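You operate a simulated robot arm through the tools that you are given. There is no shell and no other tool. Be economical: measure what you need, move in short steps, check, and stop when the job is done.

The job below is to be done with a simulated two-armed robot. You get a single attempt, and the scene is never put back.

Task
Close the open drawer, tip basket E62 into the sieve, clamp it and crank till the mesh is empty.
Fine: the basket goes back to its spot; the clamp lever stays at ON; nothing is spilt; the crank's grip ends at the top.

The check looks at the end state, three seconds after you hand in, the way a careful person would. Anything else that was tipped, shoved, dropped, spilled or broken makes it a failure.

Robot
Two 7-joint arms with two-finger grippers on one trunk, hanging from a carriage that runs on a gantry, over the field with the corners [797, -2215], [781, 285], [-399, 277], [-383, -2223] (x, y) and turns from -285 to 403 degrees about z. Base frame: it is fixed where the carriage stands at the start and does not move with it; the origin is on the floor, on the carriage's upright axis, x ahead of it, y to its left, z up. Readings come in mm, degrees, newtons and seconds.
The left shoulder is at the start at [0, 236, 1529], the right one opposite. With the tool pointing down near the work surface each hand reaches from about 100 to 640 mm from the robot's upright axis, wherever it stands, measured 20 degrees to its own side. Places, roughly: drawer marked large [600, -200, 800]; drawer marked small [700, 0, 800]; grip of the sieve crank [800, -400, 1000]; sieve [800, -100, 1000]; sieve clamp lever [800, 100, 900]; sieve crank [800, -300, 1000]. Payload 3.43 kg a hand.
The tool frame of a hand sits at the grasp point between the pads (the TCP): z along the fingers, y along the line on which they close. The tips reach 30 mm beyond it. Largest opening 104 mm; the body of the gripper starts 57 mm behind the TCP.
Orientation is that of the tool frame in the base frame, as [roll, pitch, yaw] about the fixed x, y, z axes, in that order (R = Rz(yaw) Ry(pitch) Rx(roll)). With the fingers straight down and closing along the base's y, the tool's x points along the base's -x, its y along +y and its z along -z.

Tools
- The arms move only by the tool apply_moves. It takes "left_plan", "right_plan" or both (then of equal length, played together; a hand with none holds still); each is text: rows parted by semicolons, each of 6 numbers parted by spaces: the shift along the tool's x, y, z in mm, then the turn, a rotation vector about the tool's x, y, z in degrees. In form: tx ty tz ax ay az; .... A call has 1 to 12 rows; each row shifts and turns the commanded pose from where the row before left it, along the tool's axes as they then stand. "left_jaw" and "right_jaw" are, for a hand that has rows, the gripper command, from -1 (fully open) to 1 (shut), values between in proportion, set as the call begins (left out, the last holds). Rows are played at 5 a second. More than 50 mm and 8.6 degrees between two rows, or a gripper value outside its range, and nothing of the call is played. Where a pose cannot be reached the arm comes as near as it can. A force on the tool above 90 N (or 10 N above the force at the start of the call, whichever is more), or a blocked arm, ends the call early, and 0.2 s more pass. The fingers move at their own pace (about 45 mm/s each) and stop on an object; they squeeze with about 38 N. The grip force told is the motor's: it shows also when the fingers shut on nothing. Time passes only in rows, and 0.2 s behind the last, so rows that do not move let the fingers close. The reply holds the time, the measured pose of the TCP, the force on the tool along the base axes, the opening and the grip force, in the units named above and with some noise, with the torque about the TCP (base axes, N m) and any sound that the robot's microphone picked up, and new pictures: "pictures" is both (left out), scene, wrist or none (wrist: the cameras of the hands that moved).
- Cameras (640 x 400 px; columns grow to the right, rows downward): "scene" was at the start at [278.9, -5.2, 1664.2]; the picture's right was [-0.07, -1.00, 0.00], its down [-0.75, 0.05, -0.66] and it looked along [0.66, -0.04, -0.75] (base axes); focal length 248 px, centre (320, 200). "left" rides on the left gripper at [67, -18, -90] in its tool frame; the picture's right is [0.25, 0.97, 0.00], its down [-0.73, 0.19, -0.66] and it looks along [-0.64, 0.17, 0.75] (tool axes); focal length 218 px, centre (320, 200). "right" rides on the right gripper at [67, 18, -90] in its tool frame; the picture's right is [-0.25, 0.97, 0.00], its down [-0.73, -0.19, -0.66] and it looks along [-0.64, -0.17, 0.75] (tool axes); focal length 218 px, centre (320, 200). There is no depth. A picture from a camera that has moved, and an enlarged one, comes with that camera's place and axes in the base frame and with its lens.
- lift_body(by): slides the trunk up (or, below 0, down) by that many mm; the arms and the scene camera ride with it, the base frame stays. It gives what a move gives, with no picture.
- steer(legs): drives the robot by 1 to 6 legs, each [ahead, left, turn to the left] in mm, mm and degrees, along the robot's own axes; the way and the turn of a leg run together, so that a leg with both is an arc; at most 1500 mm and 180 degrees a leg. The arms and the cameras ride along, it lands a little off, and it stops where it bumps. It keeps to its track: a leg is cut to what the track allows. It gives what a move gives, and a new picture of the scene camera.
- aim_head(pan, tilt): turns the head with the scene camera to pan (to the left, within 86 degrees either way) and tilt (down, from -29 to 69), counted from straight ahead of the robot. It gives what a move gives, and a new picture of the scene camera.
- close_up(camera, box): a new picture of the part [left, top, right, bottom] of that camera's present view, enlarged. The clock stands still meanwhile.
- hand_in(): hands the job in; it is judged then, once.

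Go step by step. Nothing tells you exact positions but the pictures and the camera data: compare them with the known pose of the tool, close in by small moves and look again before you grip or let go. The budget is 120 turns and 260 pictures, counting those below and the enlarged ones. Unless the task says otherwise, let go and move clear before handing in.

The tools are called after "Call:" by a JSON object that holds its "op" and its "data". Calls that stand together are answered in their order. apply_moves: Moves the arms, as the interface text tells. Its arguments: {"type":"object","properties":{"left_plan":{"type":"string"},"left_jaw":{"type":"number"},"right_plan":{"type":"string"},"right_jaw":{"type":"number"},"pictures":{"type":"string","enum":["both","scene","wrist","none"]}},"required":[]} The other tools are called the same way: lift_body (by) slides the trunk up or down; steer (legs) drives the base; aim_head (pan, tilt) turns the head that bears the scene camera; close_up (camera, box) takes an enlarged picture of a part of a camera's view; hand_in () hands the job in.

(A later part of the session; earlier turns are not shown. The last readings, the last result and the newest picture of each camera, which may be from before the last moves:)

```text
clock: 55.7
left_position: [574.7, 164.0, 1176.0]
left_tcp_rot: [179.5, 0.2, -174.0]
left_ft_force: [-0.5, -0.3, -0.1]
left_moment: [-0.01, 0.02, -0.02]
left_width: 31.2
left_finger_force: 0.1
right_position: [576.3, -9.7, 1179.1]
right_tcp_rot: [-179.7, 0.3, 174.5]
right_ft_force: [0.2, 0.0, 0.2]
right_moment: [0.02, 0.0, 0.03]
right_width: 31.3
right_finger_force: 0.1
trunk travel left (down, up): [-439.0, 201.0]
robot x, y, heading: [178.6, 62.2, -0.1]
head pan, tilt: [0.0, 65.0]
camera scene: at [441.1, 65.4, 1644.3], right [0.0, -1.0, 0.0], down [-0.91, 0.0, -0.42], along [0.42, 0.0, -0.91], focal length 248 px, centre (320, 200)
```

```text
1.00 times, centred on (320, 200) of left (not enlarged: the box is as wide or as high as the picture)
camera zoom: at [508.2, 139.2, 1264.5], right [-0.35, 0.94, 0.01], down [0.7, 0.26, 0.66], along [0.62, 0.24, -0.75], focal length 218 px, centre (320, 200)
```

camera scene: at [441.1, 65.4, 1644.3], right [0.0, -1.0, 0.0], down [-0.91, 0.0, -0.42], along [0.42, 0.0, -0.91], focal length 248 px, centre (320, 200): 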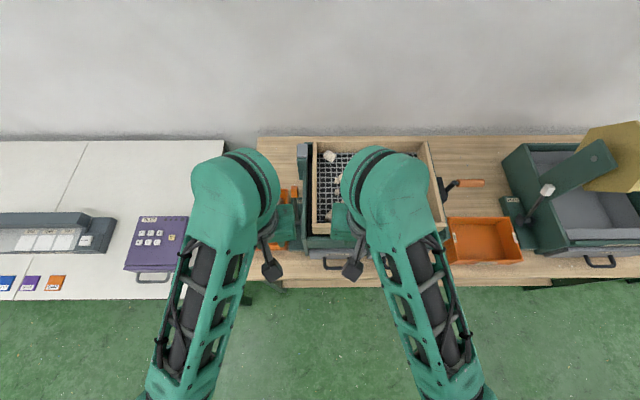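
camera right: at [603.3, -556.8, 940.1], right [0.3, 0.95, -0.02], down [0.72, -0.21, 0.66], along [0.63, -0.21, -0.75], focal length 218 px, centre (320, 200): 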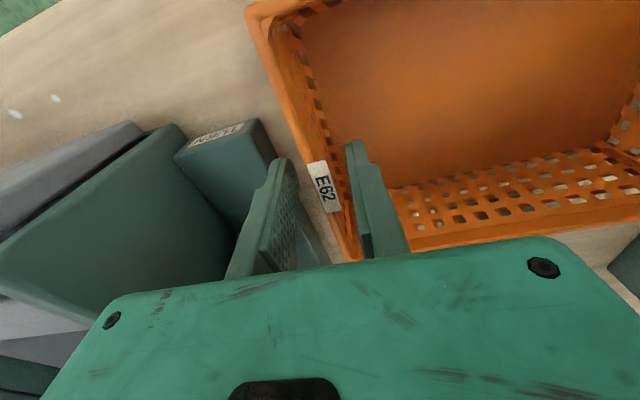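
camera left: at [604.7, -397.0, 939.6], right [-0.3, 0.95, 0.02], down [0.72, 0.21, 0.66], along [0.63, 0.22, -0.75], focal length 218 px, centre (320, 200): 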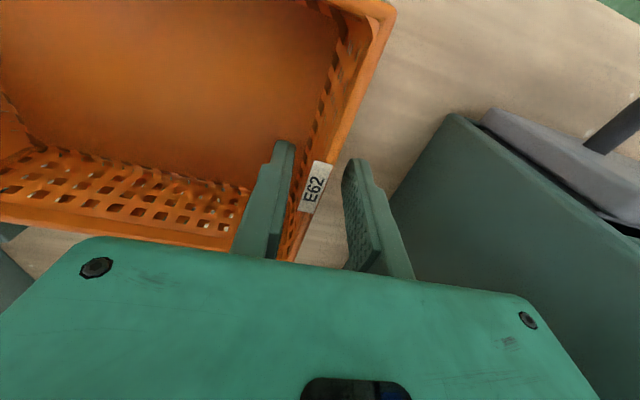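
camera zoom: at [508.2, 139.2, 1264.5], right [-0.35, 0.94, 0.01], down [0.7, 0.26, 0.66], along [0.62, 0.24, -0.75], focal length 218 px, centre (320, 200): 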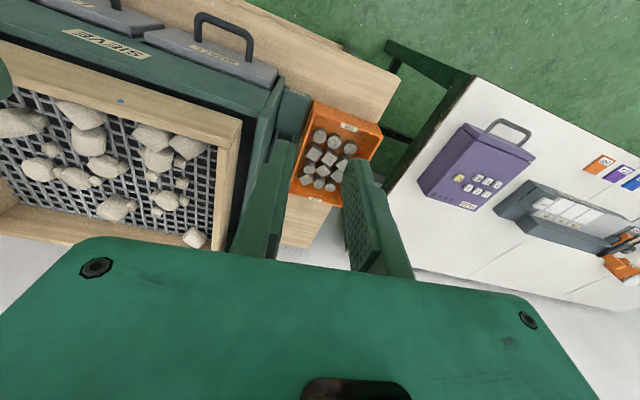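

Call:
{"op": "apply_moves", "data": {"left_plan": "0 40 0 0 0 6; 0 45 0 0 0 0; 0 45 0 0 0 0; 0 45 0 0 0 0", "right_plan": "0 -30 0 0 0 -5.6; 0 -45 0 0 0 0; 0 -45 0 0 0 0; 0 -45 0 0 0 0", "pictures": "none"}}

Call:
{"op": "aim_head", "data": {"pan": 0, "tilt": 60}}

Call:
{"op": "close_up", "data": {"camera": "scene", "box": [260, 80, 360, 230]}}

```text
clock: 56.7
left_position: [568.3, 336.9, 1170.2]
left_tcp_rot: [179.5, 0.4, 179.8]
left_ft_force: [-0.1, 0.0, 0.1]
left_moment: [-0.04, 0.0, 0.02]
left_width: 31.2
left_finger_force: 0.1
left hand out of reach, approached as far as the arm can: row 1, 2
right_position: [572.8, -173.3, 1171.0]
right_tcp_rot: [-179.6, 0.4, -179.7]
right_ft_force: [0.6, 1.0, -0.5]
right_moment: [0.01, 0.0, 0.02]
right_width: 31.3
right_finger_force: 0.1
right hand out of reach, approached as far as the arm can: row 1, 3
trunk travel left (down, up): [-439.0, 201.0]
robot x, y, heading: [181.9, 66.7, -0.2]
head pan, tilt: [0.0, 65.0]
```

```text
clock: 57.4
left_position: [569.6, 335.4, 1170.5]
left_tcp_rot: [179.6, 0.4, 179.9]
left_ft_force: [-0.3, 1.1, 0.1]
left_moment: [-0.05, -0.05, 0.01]
left_width: 31.3
left_finger_force: 0.1
right_position: [574.9, -172.2, 1170.7]
right_tcp_rot: [-179.6, 0.4, -179.9]
right_ft_force: [-0.9, 0.1, -0.5]
right_moment: [-0.02, -0.02, 0.06]
right_width: 31.1
right_finger_force: 0.0
trunk travel left (down, up): [-439.0, 201.0]
robot x, y, heading: [178.4, 63.8, -0.1]
head pan, tilt: [0.0, 60.0]
camera scene: at [447.1, 65.3, 1649.8], right [0.0, -1.0, 0.0], down [-0.87, 0.0, -0.5], along [0.5, 0.0, -0.87], focal length 248 px, centre (320, 200)
```

scene: 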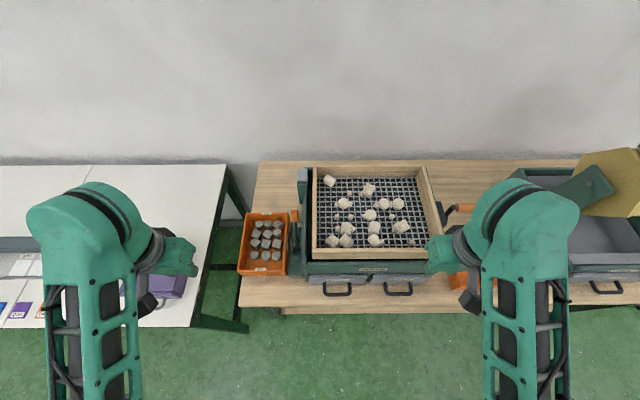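

```text
2.67 times, centred on (310, 155) of scene
camera zoom: at [447.1, 65.3, 1649.8], right [0.0, -1.0, 0.0], down [-0.87, 0.0, -0.5], along [0.5, 0.0, -0.87], focal length 663 px, centre (347, 320)
```

zoom: 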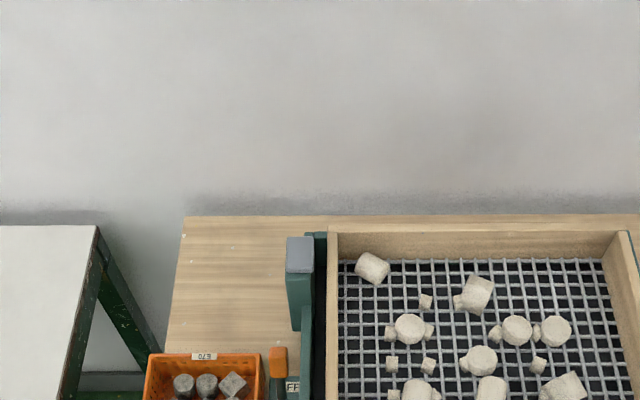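

Call:
{"op": "close_up", "data": {"camera": "scene", "box": [228, 160, 348, 290]}}

Call:
{"op": "close_up", "data": {"camera": "left", "box": [0, 0, 640, 400]}}

Call:
{"op": "close_up", "data": {"camera": "scene", "box": [300, 155, 500, 290]}}

```text
3.08 times, centred on (288, 225) of scene
camera zoom: at [447.1, 65.3, 1649.8], right [0.0, -1.0, 0.0], down [-0.87, 0.0, -0.5], along [0.5, 0.0, -0.87], focal length 765 px, centre (418, 123)
```

zoom: 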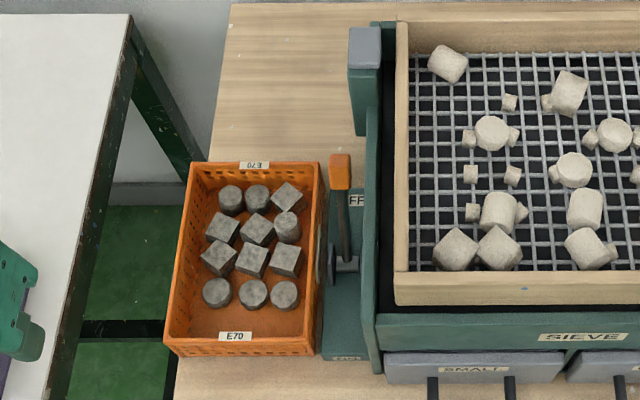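

```text
1.00 times, centred on (320, 200) of left (not enlarged: the box is as wide or as high as the picture)
camera zoom: at [501.2, 319.4, 1259.3], right [-0.25, 0.97, 0.01], down [0.73, 0.18, 0.66], along [0.64, 0.17, -0.75], focal length 218 px, centre (320, 200)
```

zoom: 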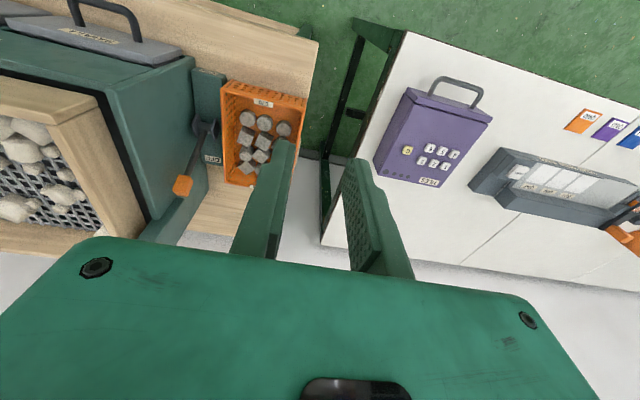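

```text
2.96 times, centred on (400, 222) of scene
camera zoom: at [447.1, 65.3, 1649.8], right [0.0, -1.0, 0.0], down [-0.87, 0.0, -0.5], along [0.5, 0.0, -0.87], focal length 736 px, centre (83, 133)
```

zoom: 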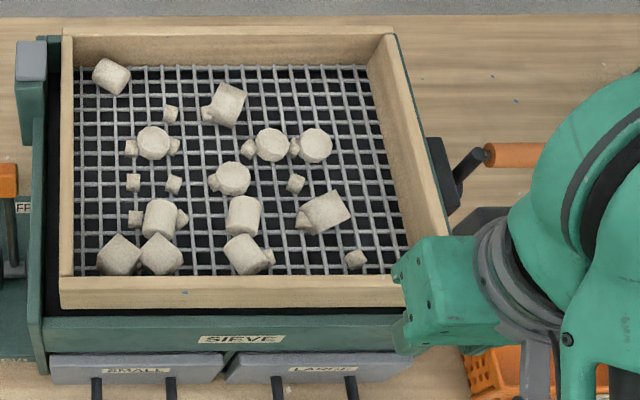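

The clamp lever (orange knob ≈(792,142,965), pivot ≈(730,145,840)) leans back to OFF; ON is towards the robot. I'll drive ahead, turn the left hand 90° and bring it shut behind the knob.

Call:
{"op": "steer", "data": {"legs": [[170, 30, 0]]}}

Call:
{"op": "apply_moves", "data": {"left_plan": "0 -20 0 0 0 8.5; 0 -20 0 0 0 8.5; 0 0 0 0 0 8.5; 0 0 0 0 0 8.5; 0 0 0 0 0 8.5; 0 0 0 0 0 8.5; 0 0 0 0 0 8.5; 0 0 0 0 0 8.5; 0 0 0 0 0 8.5; 0 0 0 0 0 8.5; 0 0 0 0 0 5", "left_jaw": 1}}

```text
clock: 58.9
left_position: [738.4, 367.0, 1170.1]
left_tcp_rot: [179.5, 0.4, 179.9]
left_ft_force: [0.2, 0.4, -0.2]
left_moment: [0.01, 0.05, 0.0]
left_width: 31.3
left_finger_force: 0.0
right_position: [741.7, -143.8, 1171.1]
right_tcp_rot: [-179.6, 0.4, -179.9]
right_ft_force: [0.3, 0.2, -0.4]
right_moment: [0.01, 0.05, 0.01]
right_width: 31.3
right_finger_force: 0.0
trunk travel left (down, up): [-439.0, 201.0]
robot x, y, heading: [349.7, 97.4, 0.1]
head pan, tilt: [0.0, 60.0]
camera scene: at [615.3, 95.4, 1649.9], right [0.0, -1.0, 0.0], down [-0.87, 0.0, -0.5], along [0.5, 0.0, -0.87], focal length 248 px, centre (320, 200)
```

scene: 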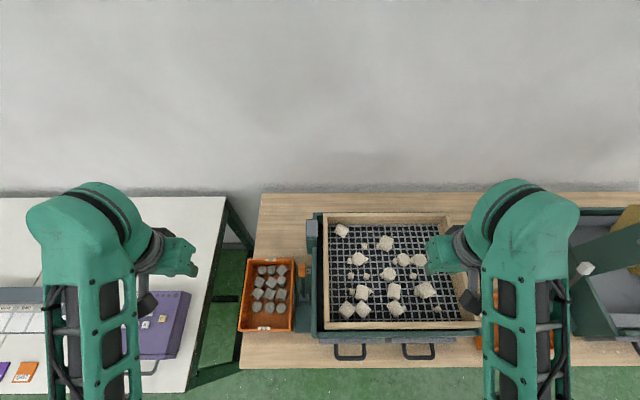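

```text
clock: 61.3
left_position: [733.7, 327.8, 1169.7]
left_tcp_rot: [179.5, -0.5, 89.8]
left_ft_force: [-0.8, 0.9, 1.7]
left_moment: [-0.02, -0.04, 0.01]
left_width: 0.2
left_finger_force: 34.4
right_position: [741.0, -143.0, 1170.6]
right_tcp_rot: [-179.6, 0.4, -179.8]
right_ft_force: [-1.1, -0.5, -0.8]
right_moment: [-0.02, -0.03, 0.01]
right_width: 31.2
right_finger_force: 0.0
trunk travel left (down, up): [-439.0, 201.0]
robot x, y, heading: [347.6, 99.0, 0.1]
head pan, tilt: [0.0, 60.0]
camera scene: at [615.1, 95.4, 1649.8], right [0.0, -1.0, 0.0], down [-0.87, 0.0, -0.5], along [0.5, 0.0, -0.87], focal length 248 px, centre (320, 200)
camera left: at [715.7, 395.4, 1259.8], right [0.97, 0.25, 0.01], down [0.18, -0.74, 0.65], along [0.17, -0.63, -0.76], focal length 218 px, centre (320, 200)
```

scene: 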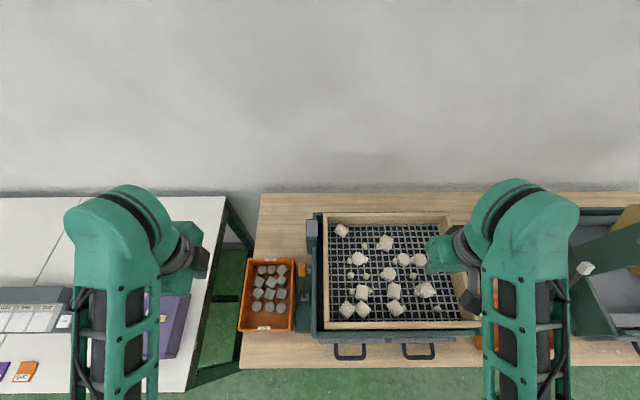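
left: 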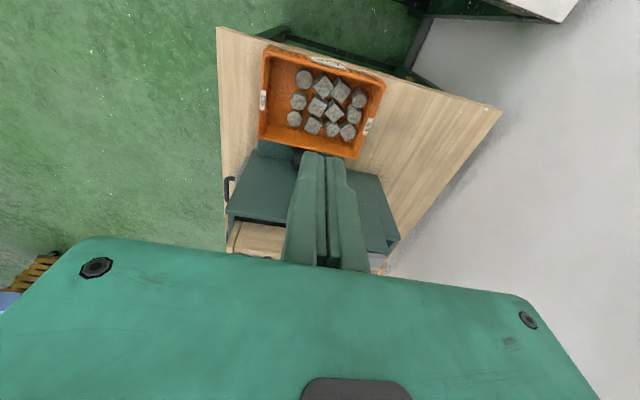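

Call:
{"op": "apply_moves", "data": {"left_plan": "0 26 0 0 -8 0; 0 26 0 0 -8 0; 0 26 0 0 -8 0; 0 26 0 0 -8 0; 0 0 0 0 -8 0"}}

```text
clock: 62.5
left_position: [839.5, 328.2, 1170.9]
left_tcp_rot: [179.5, 39.6, 89.6]
left_ft_force: [0.4, 0.6, -0.3]
left_moment: [0.0, 0.04, -0.02]
left_width: 0.0
left_finger_force: 34.7
right_position: [741.8, -142.9, 1170.8]
right_tcp_rot: [-179.6, 0.4, -179.8]
right_ft_force: [-0.4, 1.1, 0.0]
right_moment: [0.01, 0.01, 0.0]
right_width: 31.2
right_finger_force: 0.0
trunk travel left (down, up): [-439.0, 201.0]
robot x, y, heading: [351.2, 96.0, 0.1]
head pan, tilt: [0.0, 60.0]
camera scene: at [615.0, 95.4, 1649.8], right [0.0, -1.0, 0.0], down [-0.87, 0.0, -0.5], along [0.5, 0.0, -0.87], focal length 248 px, centre (320, 200)
camera left: at [820.2, 437.2, 1196.9], right [0.97, 0.19, -0.15], down [0.18, -0.14, 0.97], along [0.17, -0.97, -0.17], focal length 218 px, centre (320, 200)
```

scene: 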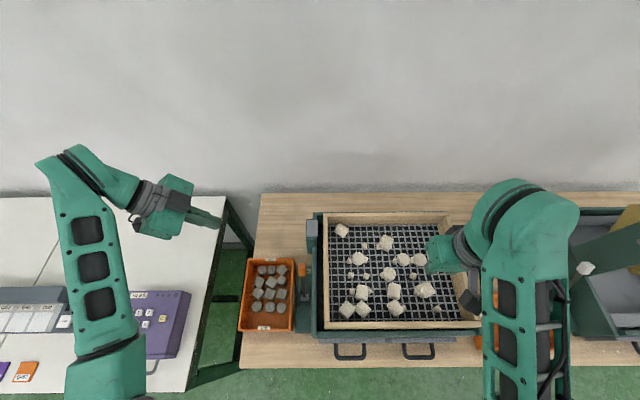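
left: 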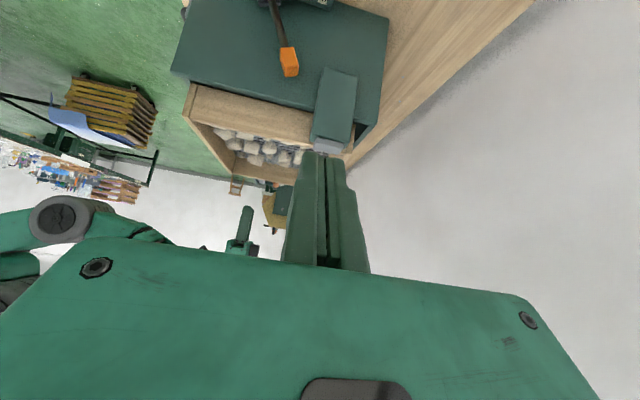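

Call:
{"op": "apply_moves", "data": {"left_plan": "13.5 -4 43.8 0 0 0; 13.5 -4 43.8 0 0 0; 13.5 0 43.8 0 0 0; 13.5 0 43.8 0 0 0; 13.5 0 43.8 0 0 0; -22.6 0 18.8 0 0 0"}}

Call:
{"op": "close_up", "data": {"camera": "scene", "box": [228, 180, 348, 350]}}

```text
clock: 63.9
left_position: [816.1, 244.5, 1072.6]
left_tcp_rot: [179.6, 39.5, 89.6]
left_ft_force: [0.0, -0.2, 0.2]
left_moment: [-0.01, 0.0, -0.05]
left_width: 0.2
left_finger_force: 34.6
left hand out of reach, approached as far as the arm can: row 3, 4, 5, 6
right_position: [741.2, -143.2, 1170.5]
right_tcp_rot: [-179.7, 0.5, -179.8]
right_ft_force: [0.5, 0.2, -0.4]
right_moment: [0.04, 0.02, -0.01]
right_width: 31.3
right_finger_force: 0.0
trunk travel left (down, up): [-439.0, 201.0]
robot x, y, heading: [348.6, 94.5, 0.1]
head pan, tilt: [0.0, 60.0]
camera scene: at [615.2, 94.9, 1649.9], right [0.0, -1.0, 0.0], down [-0.87, 0.0, -0.5], along [0.5, 0.0, -0.87], focal length 248 px, centre (320, 200)
camera left: at [798.7, 354.5, 1099.5], right [0.97, 0.19, -0.16], down [0.18, -0.15, 0.97], along [0.17, -0.97, -0.18], focal length 218 px, centre (320, 200)
```

scene: 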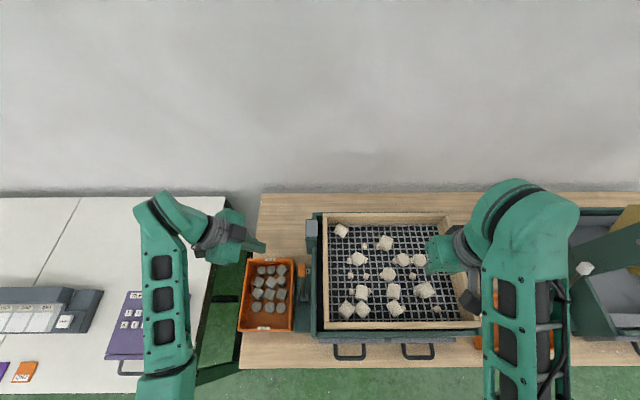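
left: 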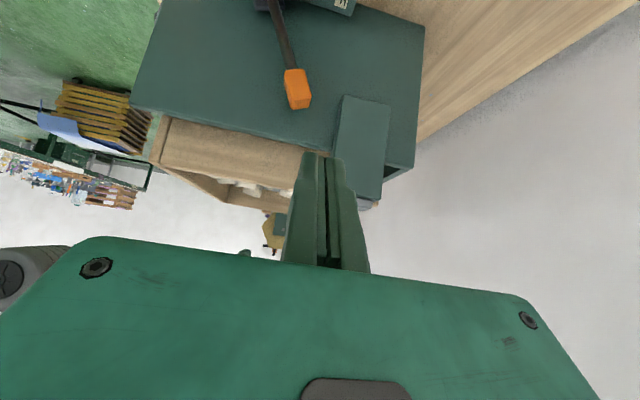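

```text
2.35 times, centred on (288, 265) of scene
camera zoom: at [615.2, 94.9, 1649.9], right [0.0, -1.0, 0.0], down [-0.87, 0.0, -0.5], along [0.5, 0.0, -0.87], focal length 585 px, centre (395, 47)
```

zoom: 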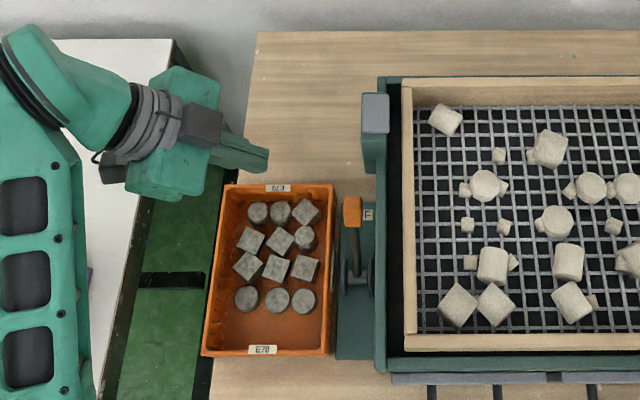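

Call:
{"op": "apply_moves", "data": {"right_plan": "45 0 0 0 0 0; 45 0 0 0 0 0; 45 0 0 0 0 0; 45 0 0 0 0 0; 20 0 0 0 0 0", "pictures": "none"}}

Call:
{"op": "steer", "data": {"legs": [[20, 0, 0]]}}

Call:
{"op": "lift_body", "data": {"by": -110}}

Call:
{"op": "close_up", "data": {"camera": "left", "box": [0, 0, 640, 400]}}

```text
clock: 65.1
left_position: [815.8, 245.4, 1073.2]
left_tcp_rot: [179.6, 39.4, 89.6]
left_ft_force: [-0.9, -0.4, -0.1]
left_moment: [-0.02, 0.0, -0.02]
left_width: 0.1
left_finger_force: 34.6
right_position: [553.4, -144.3, 1128.1]
right_tcp_rot: [-179.7, 0.5, -179.8]
right_ft_force: [0.2, -1.1, 1.5]
right_moment: [0.0, -0.05, 0.0]
right_width: 31.5
right_finger_force: 0.2
right hand out of reach, approached as far as the arm can: row 1, 2, 3, 4
trunk travel left (down, up): [-439.0, 201.0]
robot x, y, heading: [350.1, 94.0, 0.1]
head pan, tilt: [0.0, 60.0]
```

```text
clock: 65.9
left_position: [837.7, 245.1, 1073.4]
left_tcp_rot: [179.5, 39.4, 89.7]
left_ft_force: [0.1, -0.2, 0.0]
left_moment: [0.03, 0.0, 0.01]
left_width: 0.0
left_finger_force: 34.7
right_position: [573.0, -143.5, 1128.5]
right_tcp_rot: [-179.6, 0.6, -179.8]
right_ft_force: [0.7, 0.1, 0.1]
right_moment: [0.02, 0.02, 0.0]
right_width: 31.1
right_finger_force: 0.1
trunk travel left (down, up): [-439.0, 201.0]
robot x, y, heading: [366.1, 94.2, 0.0]
head pan, tilt: [0.0, 60.0]
camera scene: at [635.1, 95.4, 1650.0], right [0.0, -1.0, 0.0], down [-0.87, 0.0, -0.5], along [0.5, 0.0, -0.87], focal length 248 px, centre (320, 200)
```

scene: 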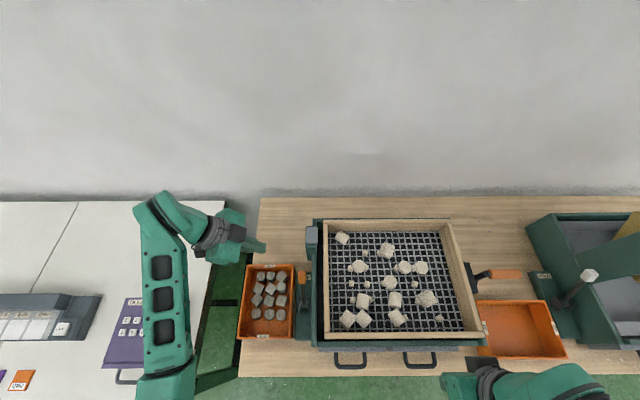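

```text
clock: 67.3
left_position: [835.4, 245.6, 962.6]
left_tcp_rot: [179.5, 39.4, 89.6]
left_ft_force: [-0.3, 0.0, 0.2]
left_moment: [-0.02, -0.02, 0.01]
left_width: 0.0
left_finger_force: 34.6
right_position: [573.2, -144.5, 1019.0]
right_tcp_rot: [-179.5, 0.4, -179.8]
right_ft_force: [0.4, -0.3, 0.7]
right_moment: [0.01, -0.01, -0.01]
right_width: 31.1
right_finger_force: 0.1
trunk travel left (down, up): [-329.0, 311.0]
robot x, y, heading: [369.5, 95.9, -0.1]
head pan, tilt: [0.0, 60.0]
```

```text
1.00 times, centred on (320, 200) of left (not enlarged: the box is as wide or as high as the picture)
camera zoom: at [818.3, 355.5, 989.8], right [0.97, 0.19, -0.15], down [0.18, -0.15, 0.97], along [0.17, -0.97, -0.18], focal length 218 px, centre (320, 200)
```

zoom: 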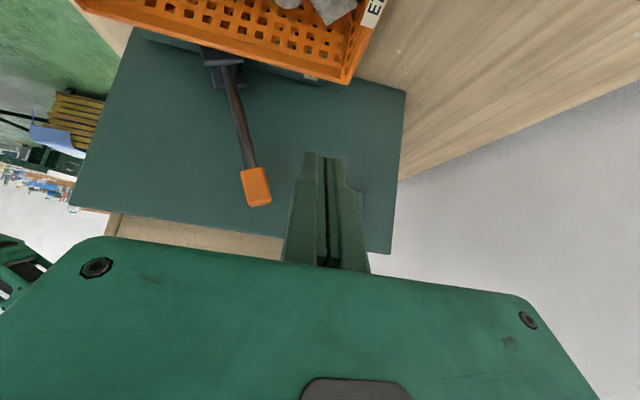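

Call:
{"op": "apply_moves", "data": {"left_plan": "-22.7 -2 22.3 0 0 0; -22.7 0 22.3 0 0 0; -22.7 0 22.3 0 0 0", "pictures": "wrist"}}

Call:
{"op": "close_up", "data": {"camera": "scene", "box": [228, 160, 348, 310]}}

```text
clock: 68.1
left_position: [821.5, 198.1, 993.4]
left_tcp_rot: [179.6, 39.3, 89.7]
left_ft_force: [0.2, -0.4, 0.3]
left_moment: [-0.02, 0.0, 0.0]
left_width: 0.0
left_finger_force: 34.8
left hand out of reach, approached as far as the arm can: row 1, 2, 3
right_position: [573.9, -143.1, 1017.8]
right_tcp_rot: [-179.8, 0.5, -179.9]
right_ft_force: [0.8, 1.1, 0.3]
right_moment: [0.02, -0.01, 0.0]
right_width: 31.3
right_finger_force: 0.0
trunk travel left (down, up): [-329.0, 311.0]
robot x, y, heading: [368.0, 97.0, 0.0]
head pan, tilt: [0.0, 60.0]
camera left: at [802.8, 307.1, 1019.1], right [0.97, 0.19, -0.16], down [0.19, -0.15, 0.97], along [0.16, -0.97, -0.18], focal length 218 px, centre (320, 200)
```

left: 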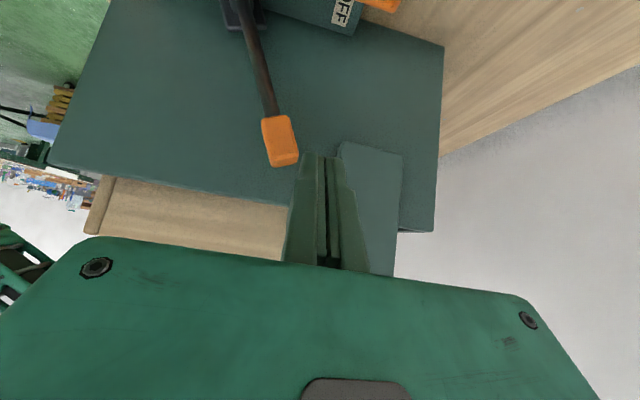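

```text
2.67 times, centred on (288, 235) of scene
camera zoom: at [634.7, 95.8, 1539.8], right [0.0, -1.0, 0.0], down [-0.87, 0.0, -0.5], along [0.5, 0.0, -0.87], focal length 663 px, centre (405, 107)
```

zoom: 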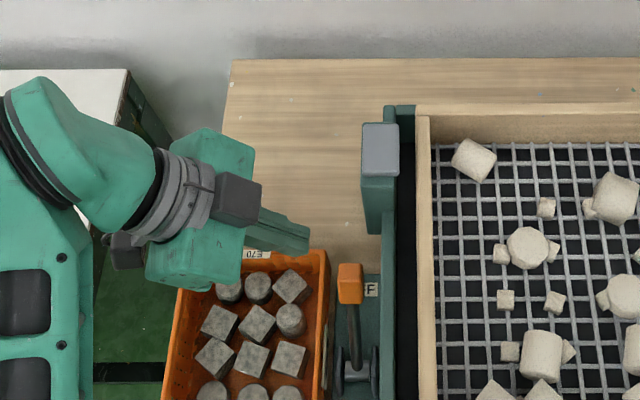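

Call:
{"op": "lift_body", "data": {"by": -38}}

Call:
{"op": "steer", "data": {"legs": [[9, 0, 0], [0, -46, 0]]}}

Call:
{"op": "close_up", "data": {"camera": "left", "box": [0, 0, 640, 400]}}

Call:
{"op": "close_up", "data": {"camera": "scene", "box": [228, 160, 348, 310]}}

```text
clock: 68.9
left_position: [819.2, 196.3, 955.5]
left_tcp_rot: [179.7, 39.3, 89.6]
left_ft_force: [-1.1, -0.2, -0.8]
left_moment: [0.03, 0.02, 0.0]
left_width: 0.1
left_finger_force: 35.1
right_position: [574.1, -144.5, 980.2]
right_tcp_rot: [-179.7, 0.5, -179.8]
right_ft_force: [0.4, 0.0, 0.0]
right_moment: [0.01, 0.01, 0.03]
right_width: 31.5
right_finger_force: 0.0
trunk travel left (down, up): [-291.0, 349.0]
robot x, y, heading: [364.7, 99.8, -0.1]
head pan, tilt: [0.0, 60.0]
```

```text
clock: 70.2
left_position: [830.7, 148.7, 954.2]
left_tcp_rot: [179.6, 39.6, 89.6]
left_ft_force: [-0.2, 0.0, -0.1]
left_moment: [0.03, 0.03, -0.01]
left_width: 0.0
left_finger_force: 34.4
right_position: [581.9, -192.0, 980.1]
right_tcp_rot: [-179.6, 0.5, -179.8]
right_ft_force: [0.1, -0.4, -0.2]
right_moment: [0.02, -0.01, 0.01]
right_width: 31.2
right_finger_force: 0.0
trunk travel left (down, up): [-291.0, 349.0]
robot x, y, heading: [375.5, 51.0, -0.1]
head pan, tilt: [0.0, 60.0]
camera scene: at [643.7, 48.8, 1501.8], right [0.0, -1.0, 0.0], down [-0.87, 0.0, -0.5], along [0.5, 0.0, -0.87], focal length 248 px, centre (320, 200)
```

scene: 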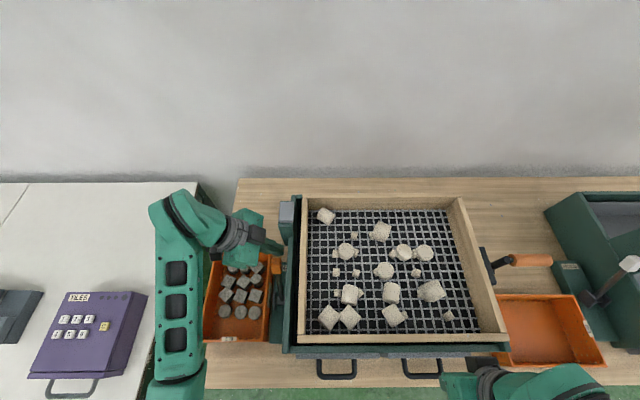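

```text
1.00 times, centred on (320, 200) of left (not enlarged: the box is as wide or as high as the picture)
camera zoom: at [812.1, 259.3, 980.9], right [0.97, 0.19, -0.16], down [0.18, -0.15, 0.97], along [0.16, -0.97, -0.18], focal length 218 px, centre (320, 200)
```

zoom: 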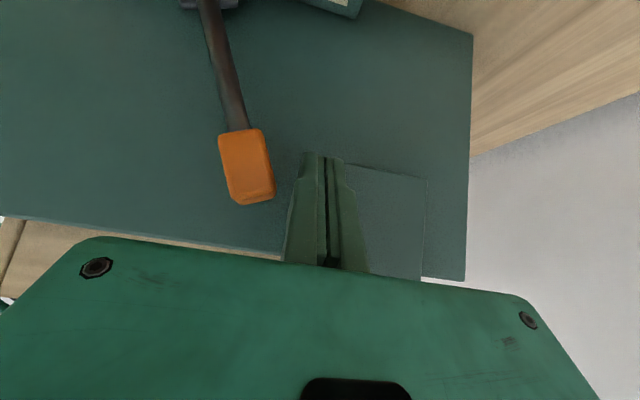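

```text
2.67 times, centred on (288, 235) of scene
camera zoom: at [643.7, 48.8, 1501.8], right [0.0, -1.0, 0.0], down [-0.87, 0.0, -0.5], along [0.5, 0.0, -0.87], focal length 663 px, centre (405, 107)
```

zoom: 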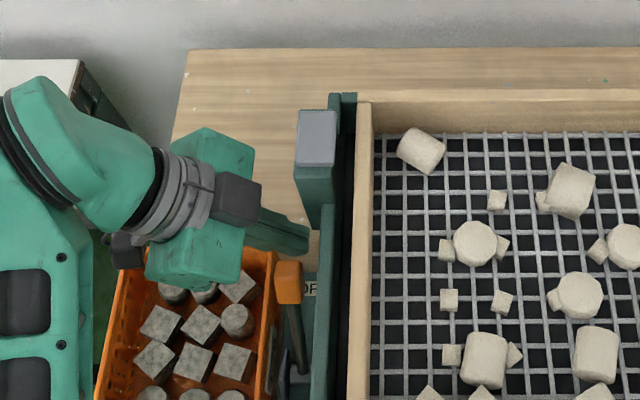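

The shut fingers are just behind the knob. Now pulling the lever toward the robot in small steps.

Call:
{"op": "apply_moves", "data": {"left_plan": "0 -12 0 0 0 0; 0 -12 0 0 0 0; 0 -12 0 0 0 0; 0 -12 0 0 0 0; 0 -12 0 0 0 0; 0 -12 0 0 0 0", "pictures": "wrist"}}

```text
clock: 71.5
left_position: [764.9, 153.4, 965.9]
left_tcp_rot: [177.9, 39.4, 88.4]
left_ft_force: [5.9, 10.9, 68.5]
left_moment: [-0.04, 1.02, -0.15]
left_width: 0.0
left_finger_force: 35.1
right_position: [585.8, -186.4, 981.5]
right_tcp_rot: [-179.8, 0.7, -179.9]
right_ft_force: [-0.9, -1.0, 0.3]
right_moment: [-0.05, -0.01, -0.03]
right_width: 31.4
right_finger_force: 0.0
trunk travel left (down, up): [-291.0, 349.0]
robot x, y, heading: [374.9, 48.5, -0.1]
head pan, tilt: [0.0, 60.0]
camera left: at [746.0, 263.2, 991.1], right [0.97, 0.19, -0.13], down [0.16, -0.15, 0.98], along [0.17, -0.97, -0.17], focal length 218 px, centre (320, 200)
```

left: 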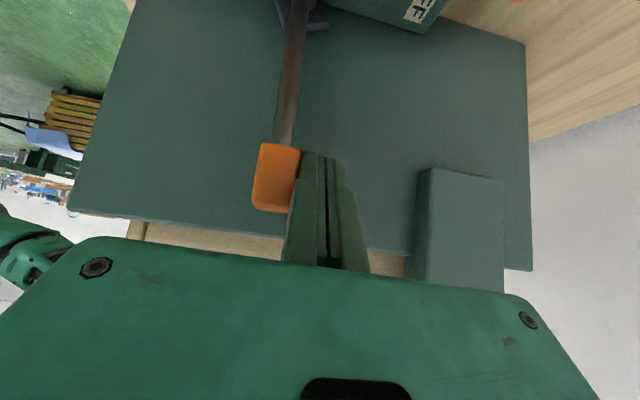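

Call:
{"op": "apply_moves", "data": {"left_plan": "-6 0 -7.5 0 0 0; -4 -8 -5 0 0 0; 0 -10 0 0 0 0; 0 -10 0 0 0 0; 2 -10 3 0 0 0", "pictures": "wrist"}}

```text
clock: 72.8
left_position: [718.6, 150.3, 966.0]
left_tcp_rot: [179.8, 39.3, 89.6]
left_ft_force: [-0.8, -0.2, 0.5]
left_moment: [0.0, -0.03, 0.03]
left_width: 0.0
left_finger_force: 34.7
right_position: [581.4, -190.6, 980.8]
right_tcp_rot: [-179.5, 0.5, -179.7]
right_ft_force: [-0.3, 0.6, -0.2]
right_moment: [0.01, -0.02, -0.02]
right_width: 31.1
right_finger_force: 0.0
trunk travel left (down, up): [-291.0, 349.0]
robot x, y, heading: [374.4, 52.5, -0.1]
head pan, tilt: [0.0, 60.0]
camera left: at [701.1, 259.8, 992.9], right [0.97, 0.19, -0.16], down [0.19, -0.15, 0.97], along [0.16, -0.97, -0.18], focal length 218 px, centre (320, 200)
```

left: 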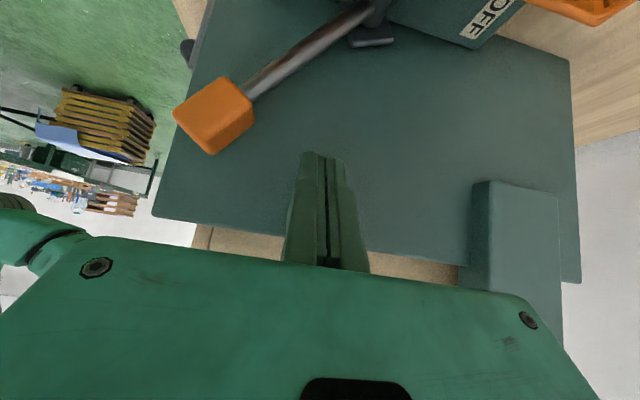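

The lever snapped over to the ON side. I'll nudge it gently to be sure it sits on its stop.

Call:
{"op": "apply_moves", "data": {"left_plan": "6 -10 8 0 0 0; 6 -10 7 0 0 0; 0 -10 0 0 0 0; 0 -6 0 0 0 0; 0 -5 0 0 0 0", "pictures": "wrist"}}

```text
clock: 74.0
left_position: [688.7, 149.9, 946.5]
left_tcp_rot: [178.8, 39.1, 89.3]
left_ft_force: [41.5, -6.3, -16.9]
left_moment: [0.0, -0.85, 0.39]
left_width: 0.0
left_finger_force: 34.8
right_position: [589.0, -191.4, 981.1]
right_tcp_rot: [-179.6, 0.9, -179.9]
right_ft_force: [-0.2, 0.1, 0.2]
right_moment: [0.02, 0.03, -0.03]
right_width: 31.3
right_finger_force: 0.1
trunk travel left (down, up): [-291.0, 349.0]
robot x, y, heading: [375.4, 49.0, -0.0]
head pan, tilt: [0.0, 60.0]
camera left: at [669.9, 260.1, 974.3], right [0.97, 0.2, -0.14], down [0.17, -0.15, 0.97], along [0.17, -0.97, -0.18], focal length 218 px, centre (320, 200)
```

left: 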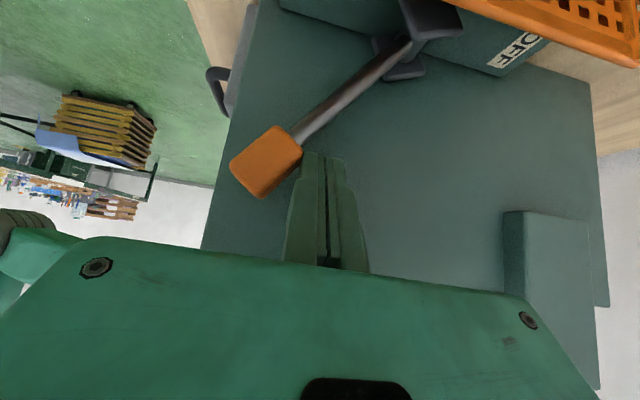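

The lever is firmly on its ON stop. I'll withdraw the left hand and raise the trunk, then check the crank.

Call:
{"op": "apply_moves", "data": {"left_plan": "0 10 0 0 0 0; 0 10 0 0 0 0; 31 0 -25 0 0 0; 31 0 -25 0 0 0; 31 0 -25 0 0 0; 0 0 -40 0 0 0", "pictures": "none"}}

Call:
{"op": "lift_body", "data": {"by": 148}}

Call:
{"op": "steer", "data": {"legs": [[-180, 0, 0], [0, -350, 0]]}}

Call:
{"op": "close_up", "data": {"camera": "scene", "box": [140, 120, 380, 300]}}

```text
clock: 75.3
left_position: [697.7, 296.7, 976.4]
left_tcp_rot: [179.9, 39.5, 89.6]
left_ft_force: [0.9, -0.4, -0.2]
left_moment: [-0.07, 0.01, 0.02]
left_width: 0.2
left_finger_force: 35.1
right_position: [582.6, -189.9, 980.3]
right_tcp_rot: [-179.6, 0.5, -179.7]
right_ft_force: [0.2, 0.4, 0.0]
right_moment: [-0.01, 0.03, 0.01]
right_width: 31.1
right_finger_force: 0.2
trunk travel left (down, up): [-291.0, 349.0]
robot x, y, heading: [375.8, 47.8, -0.0]
head pan, tilt: [0.0, 60.0]
```

```text
clock: 77.1
left_position: [699.0, 294.9, 1126.1]
left_tcp_rot: [179.6, 39.4, 89.6]
left_ft_force: [-0.5, -0.1, -0.4]
left_moment: [-0.02, 0.03, 0.01]
left_width: 0.1
left_finger_force: 34.5
right_position: [581.2, -190.5, 1128.3]
right_tcp_rot: [-179.6, 0.6, -179.7]
right_ft_force: [0.2, 0.2, 1.1]
right_moment: [0.0, -0.01, 0.0]
right_width: 31.1
right_finger_force: 0.1
trunk travel left (down, up): [-439.0, 201.0]
robot x, y, heading: [373.1, 49.3, -0.1]
head pan, tilt: [0.0, 60.0]
```

```text
clock: 80.4
left_position: [521.0, -52.8, 1126.6]
left_tcp_rot: [179.7, 39.4, 89.5]
left_ft_force: [-0.1, -0.4, -1.1]
left_moment: [0.01, -0.01, 0.0]
left_width: 0.1
left_finger_force: 35.2
right_position: [405.2, -537.6, 1128.1]
right_tcp_rot: [-179.6, 0.4, -179.9]
right_ft_force: [-0.1, 0.2, 0.6]
right_moment: [-0.02, 0.03, -0.04]
right_width: 31.3
right_finger_force: 0.0
trunk travel left (down, up): [-439.0, 201.0]
robot x, y, heading: [199.8, -298.2, 0.1]
head pan, tilt: [0.0, 60.0]
camera scene: at [466.1, -298.6, 1649.8], right [0.0, -1.0, 0.0], down [-0.87, 0.0, -0.5], along [0.5, 0.0, -0.87], focal length 248 px, centre (320, 200)
```

scene: 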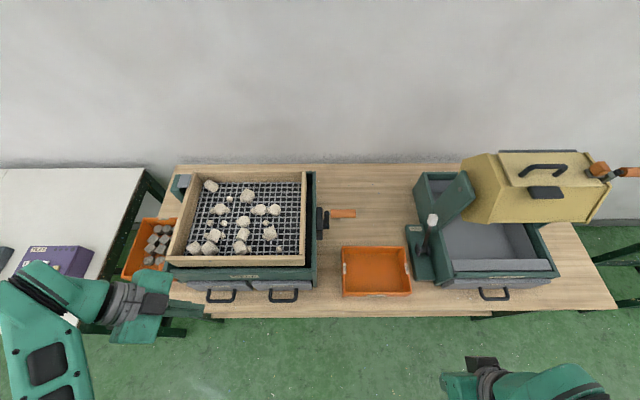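

```text
2.22 times, centred on (260, 210) of scene
camera zoom: at [466.1, -298.6, 1649.8], right [0.0, -1.0, 0.0], down [-0.87, 0.0, -0.5], along [0.5, 0.0, -0.87], focal length 552 px, centre (453, 178)
```

zoom: 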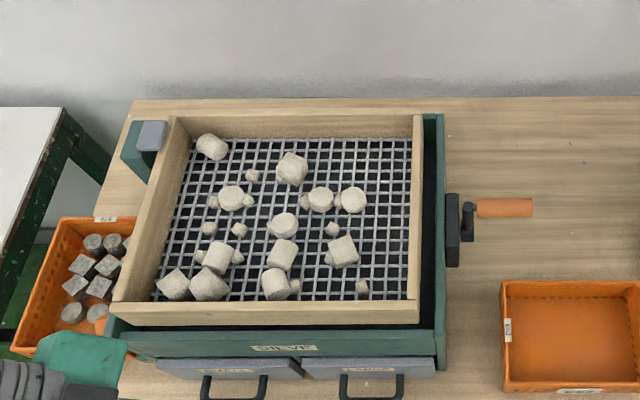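

The crank's grip is at the top, about (784,-363,1022), with the hub near (787,-315,945), so the radius is about 77. I'll turn the right hand to close along x, clear the left arm, and move into range.

Call:
{"op": "apply_moves", "data": {"left_plan": "29 0 -24 0 0 0; 29 0 -24 0 0 0; 29 0 -24 0 0 0; 29 0 -24 0 0 0; 0 0 0 0 0 0; 0 0 0 0 0 0; 0 0 0 0 0 0; 0 0 0 0 0 0; 0 0 0 0 0 0; 0 0 0 0 0 0; 0 0 0 0 0 0", "right_plan": "0 0 0 0 0 -8.3; 0 0 0 0 0 -8.3; 0 0 0 0 0 -8.3; 0 0 0 0 0 -8.3; 0 0 0 0 0 -8.3; 0 0 0 0 0 -8.3; 0 0 0 0 0 -8.3; 0 0 0 0 0 -8.3; 0 0 0 0 0 -8.3; 0 0 0 0 0 -8.3; 0 0 0 0 0 -7", "pictures": "none"}}

Call:
{"op": "steer", "data": {"legs": [[130, 98, 0]]}}

```text
clock: 82.8
left_position: [543.9, 75.6, 1080.6]
left_tcp_rot: [179.3, 39.3, 89.5]
left_ft_force: [0.0, -0.7, 0.4]
left_moment: [-0.01, 0.02, 0.01]
left_width: 0.1
left_finger_force: 34.6
left hand out of reach, approached as far as the arm can: row 1, 2, 3, 4
right_position: [403.5, -538.7, 1127.7]
right_tcp_rot: [-179.5, -0.5, -89.8]
right_ft_force: [-0.1, 0.1, -0.2]
right_moment: [-0.01, -0.03, -0.02]
right_width: 31.1
right_finger_force: 0.0
trunk travel left (down, up): [-439.0, 201.0]
robot x, y, heading: [202.2, -300.6, 0.2]
head pan, tilt: [0.0, 60.0]
```

```text
clock: 84.3
left_position: [673.0, 174.4, 1080.1]
left_tcp_rot: [179.3, 39.3, 89.4]
left_ft_force: [0.1, 0.5, -0.1]
left_moment: [0.01, 0.04, -0.01]
left_width: 0.0
left_finger_force: 34.4
right_position: [530.9, -439.5, 1128.1]
right_tcp_rot: [-179.5, -0.3, -90.0]
right_ft_force: [0.1, -0.6, 0.5]
right_moment: [-0.01, -0.03, 0.0]
right_width: 31.1
right_finger_force: 0.1
trunk travel left (down, up): [-439.0, 201.0]
robot x, y, heading: [329.2, -202.2, -0.1]
head pan, tilt: [0.0, 60.0]
camera scene: at [594.4, -200.2, 1649.9], right [0.0, -1.0, 0.0], down [-0.87, 0.0, -0.5], along [0.5, 0.0, -0.87], focal length 248 px, centre (320, 200)
```

scene: 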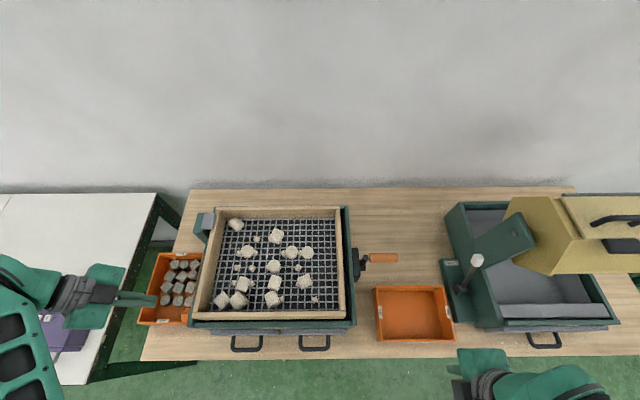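

Call:
{"op": "apply_moves", "data": {"right_plan": "-13.25 -42 0 0 0 0; -13.25 -42 0 0 0 0; -13.25 -42 0 0 0 0; -13.25 -42 0 0 0 0; -13.25 -42 0 0 0 0; -13.25 -43 0 0 0 0", "right_jaw": -0.2}}

Call:
{"op": "close_up", "data": {"camera": "scene", "box": [300, 200, 460, 320]}}

```text
clock: 85.7
left_position: [674.6, 173.0, 1081.2]
left_tcp_rot: [179.4, 39.2, 89.3]
left_ft_force: [-0.1, 0.8, 0.1]
left_moment: [-0.01, 0.02, 0.0]
left_width: 0.0
left_finger_force: 35.0
right_position: [784.8, -359.2, 1129.9]
right_tcp_rot: [-179.5, -0.4, -90.1]
right_ft_force: [0.3, 1.2, 0.6]
right_moment: [-0.02, -0.02, 0.01]
right_width: 62.4
right_finger_force: 0.0
trunk travel left (down, up): [-439.0, 201.0]
robot x, y, heading: [328.0, -196.0, -0.1]
head pan, tilt: [0.0, 60.0]
camera scene: at [594.7, -200.2, 1650.0], right [0.0, -1.0, 0.0], down [-0.87, 0.0, -0.5], along [0.5, 0.0, -0.87], focal length 248 px, centre (320, 200)
camera right: at [765.5, -426.9, 1219.6], right [-0.97, 0.25, -0.01], down [0.18, 0.73, 0.65], along [0.17, 0.63, -0.76], focal length 218 px, centre (320, 200)
```

scene: 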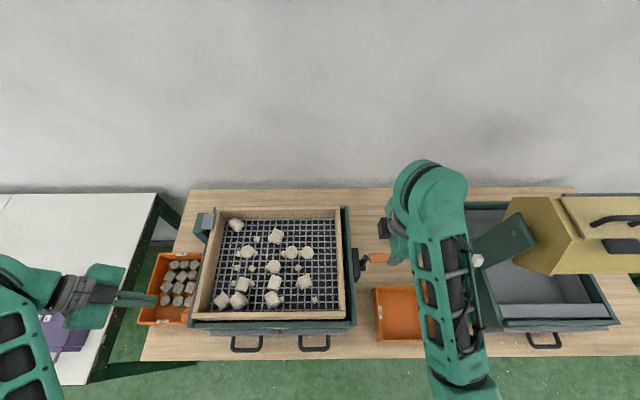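
right: 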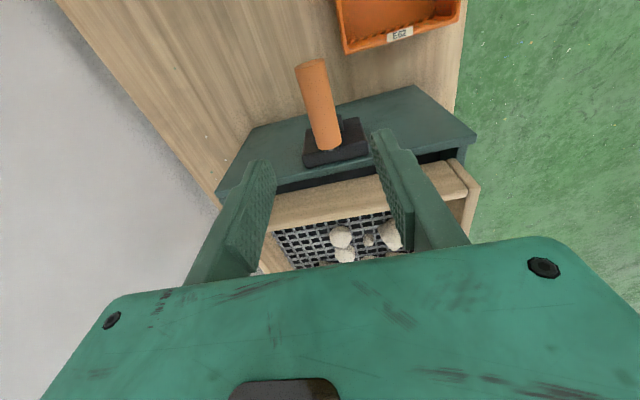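

```text
3.33 times, centred on (380, 260) of scene
camera zoom: at [594.7, -200.2, 1650.0], right [0.0, -1.0, 0.0], down [-0.87, 0.0, -0.5], along [0.5, 0.0, -0.87], focal length 828 px, centre (120, 0)
```

zoom: 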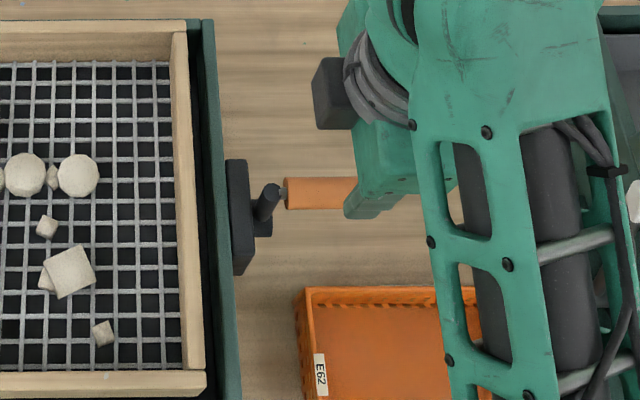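

Call:
{"op": "apply_moves", "data": {"right_plan": "0 0 35 0 0 0; 0 0 35 0 0 0; 0 0 25 0 0 0; 0 0 0 0 0 0", "pictures": "wrist"}}

Call:
{"op": "apply_moves", "data": {"right_plan": "0 0 0 0 0 0; 0 0 0 0 0 0; 0 0 0 0 0 0; 0 0 0 0 0 0; 0 0 0 0 0 0", "right_jaw": 1}}

```text
clock: 86.7
left_position: [673.3, 173.7, 1080.7]
left_tcp_rot: [179.5, 39.2, 89.4]
left_ft_force: [-0.1, -0.2, 0.1]
left_moment: [-0.03, -0.04, -0.02]
left_width: 0.1
left_finger_force: 35.1
right_position: [788.0, -360.3, 1034.9]
right_tcp_rot: [-179.4, -0.3, -90.1]
right_ft_force: [-0.2, -0.7, -0.1]
right_moment: [0.0, 0.01, 0.02]
right_width: 62.5
right_finger_force: 0.0
trunk travel left (down, up): [-439.0, 201.0]
robot x, y, heading: [326.0, -197.0, -0.3]
head pan, tilt: [0.0, 60.0]
camera right: at [767.8, -426.9, 1123.8], right [-0.97, 0.25, -0.01], down [0.18, 0.73, 0.65], along [0.17, 0.63, -0.76], focal length 218 px, centre (320, 200)
```

right: 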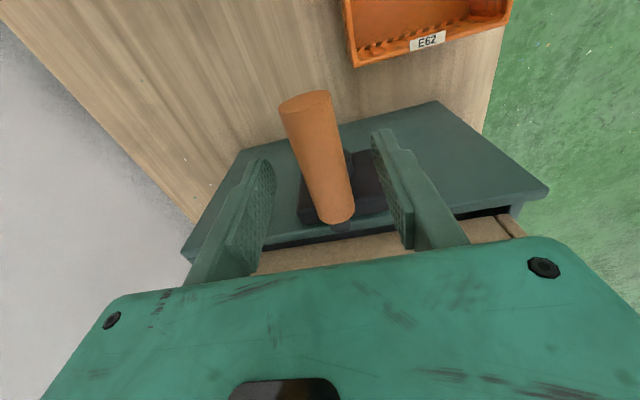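

```text
clock: 87.9
left_position: [673.8, 173.3, 1080.3]
left_tcp_rot: [179.5, 39.3, 89.4]
left_ft_force: [-0.7, 0.2, -0.5]
left_moment: [-0.04, 0.01, -0.02]
left_width: 0.1
left_finger_force: 35.3
right_position: [787.8, -359.7, 1032.6]
right_tcp_rot: [-179.6, -0.3, -90.1]
right_ft_force: [0.6, -0.4, -6.2]
right_moment: [0.09, 0.0, 0.28]
right_width: 24.2
right_finger_force: 45.6
trunk travel left (down, up): [-439.0, 201.0]
robot x, y, heading: [327.5, -198.4, -0.3]
head pan, tilt: [0.0, 60.0]
camera scene: at [594.1, -200.3, 1649.7], right [0.0, -1.0, 0.0], down [-0.87, 0.0, -0.5], along [0.5, 0.0, -0.87], focal length 248 px, centre (320, 200)
camera right: at [767.3, -426.9, 1123.0], right [-0.97, 0.25, -0.01], down [0.19, 0.73, 0.65], along [0.17, 0.63, -0.76], focal length 218 px, centre (320, 200)
```

scene: 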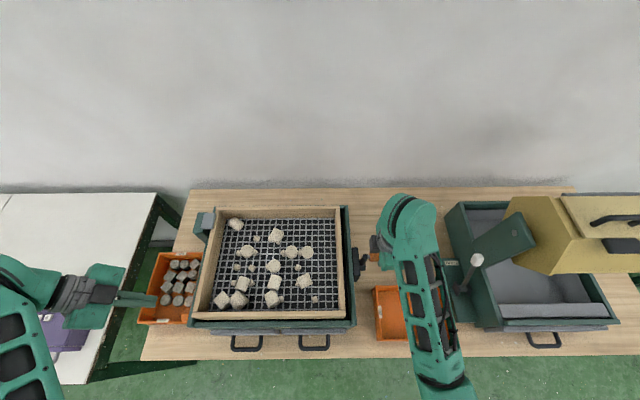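
right: 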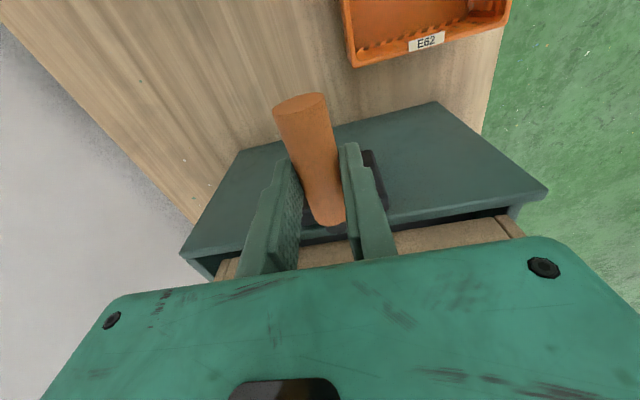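

Call:
{"op": "apply_moves", "data": {"right_plan": "0 -13 1.1 0 0 0; 0 -12.6 3.4 0 0 0; 0 -11.9 5.5 0 0 0; 0 0 0 0 0 0"}}

```text
clock: 88.9
left_position: [671.3, 175.1, 1079.9]
left_tcp_rot: [179.5, 39.2, 89.4]
left_ft_force: [0.3, 0.2, -0.1]
left_moment: [0.02, 0.01, -0.04]
left_width: 0.0
left_finger_force: 34.7
right_position: [820.2, -360.1, 1023.1]
right_tcp_rot: [-179.7, -0.3, -90.0]
right_ft_force: [-6.6, 3.2, -12.6]
right_moment: [0.23, 0.09, 0.33]
right_width: 24.1
right_finger_force: 44.4
trunk travel left (down, up): [-439.0, 201.0]
robot x, y, heading: [326.1, -199.1, -0.2]
head pan, tilt: [0.0, 60.0]
camera scene: at [593.3, -199.9, 1649.2], right [0.0, -1.0, 0.0], down [-0.87, 0.0, -0.5], along [0.5, 0.0, -0.87], focal length 248 px, centre (320, 200)
camera right: at [801.3, -426.8, 1113.4], right [-0.97, 0.25, -0.01], down [0.19, 0.73, 0.65], along [0.17, 0.63, -0.76], focal length 218 px, centre (320, 200)
```

scene: 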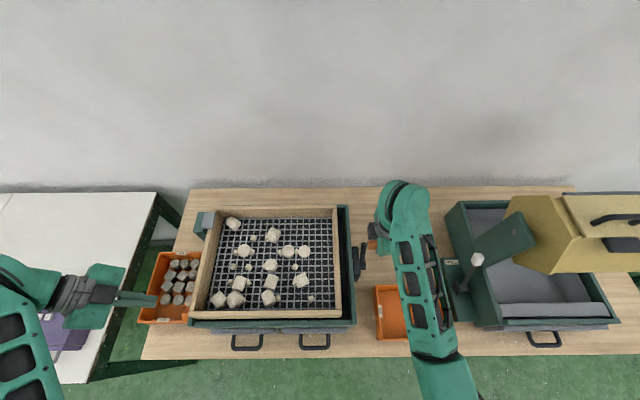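
right: 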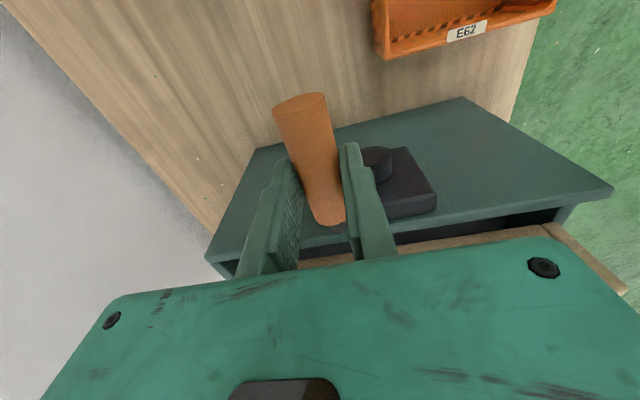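

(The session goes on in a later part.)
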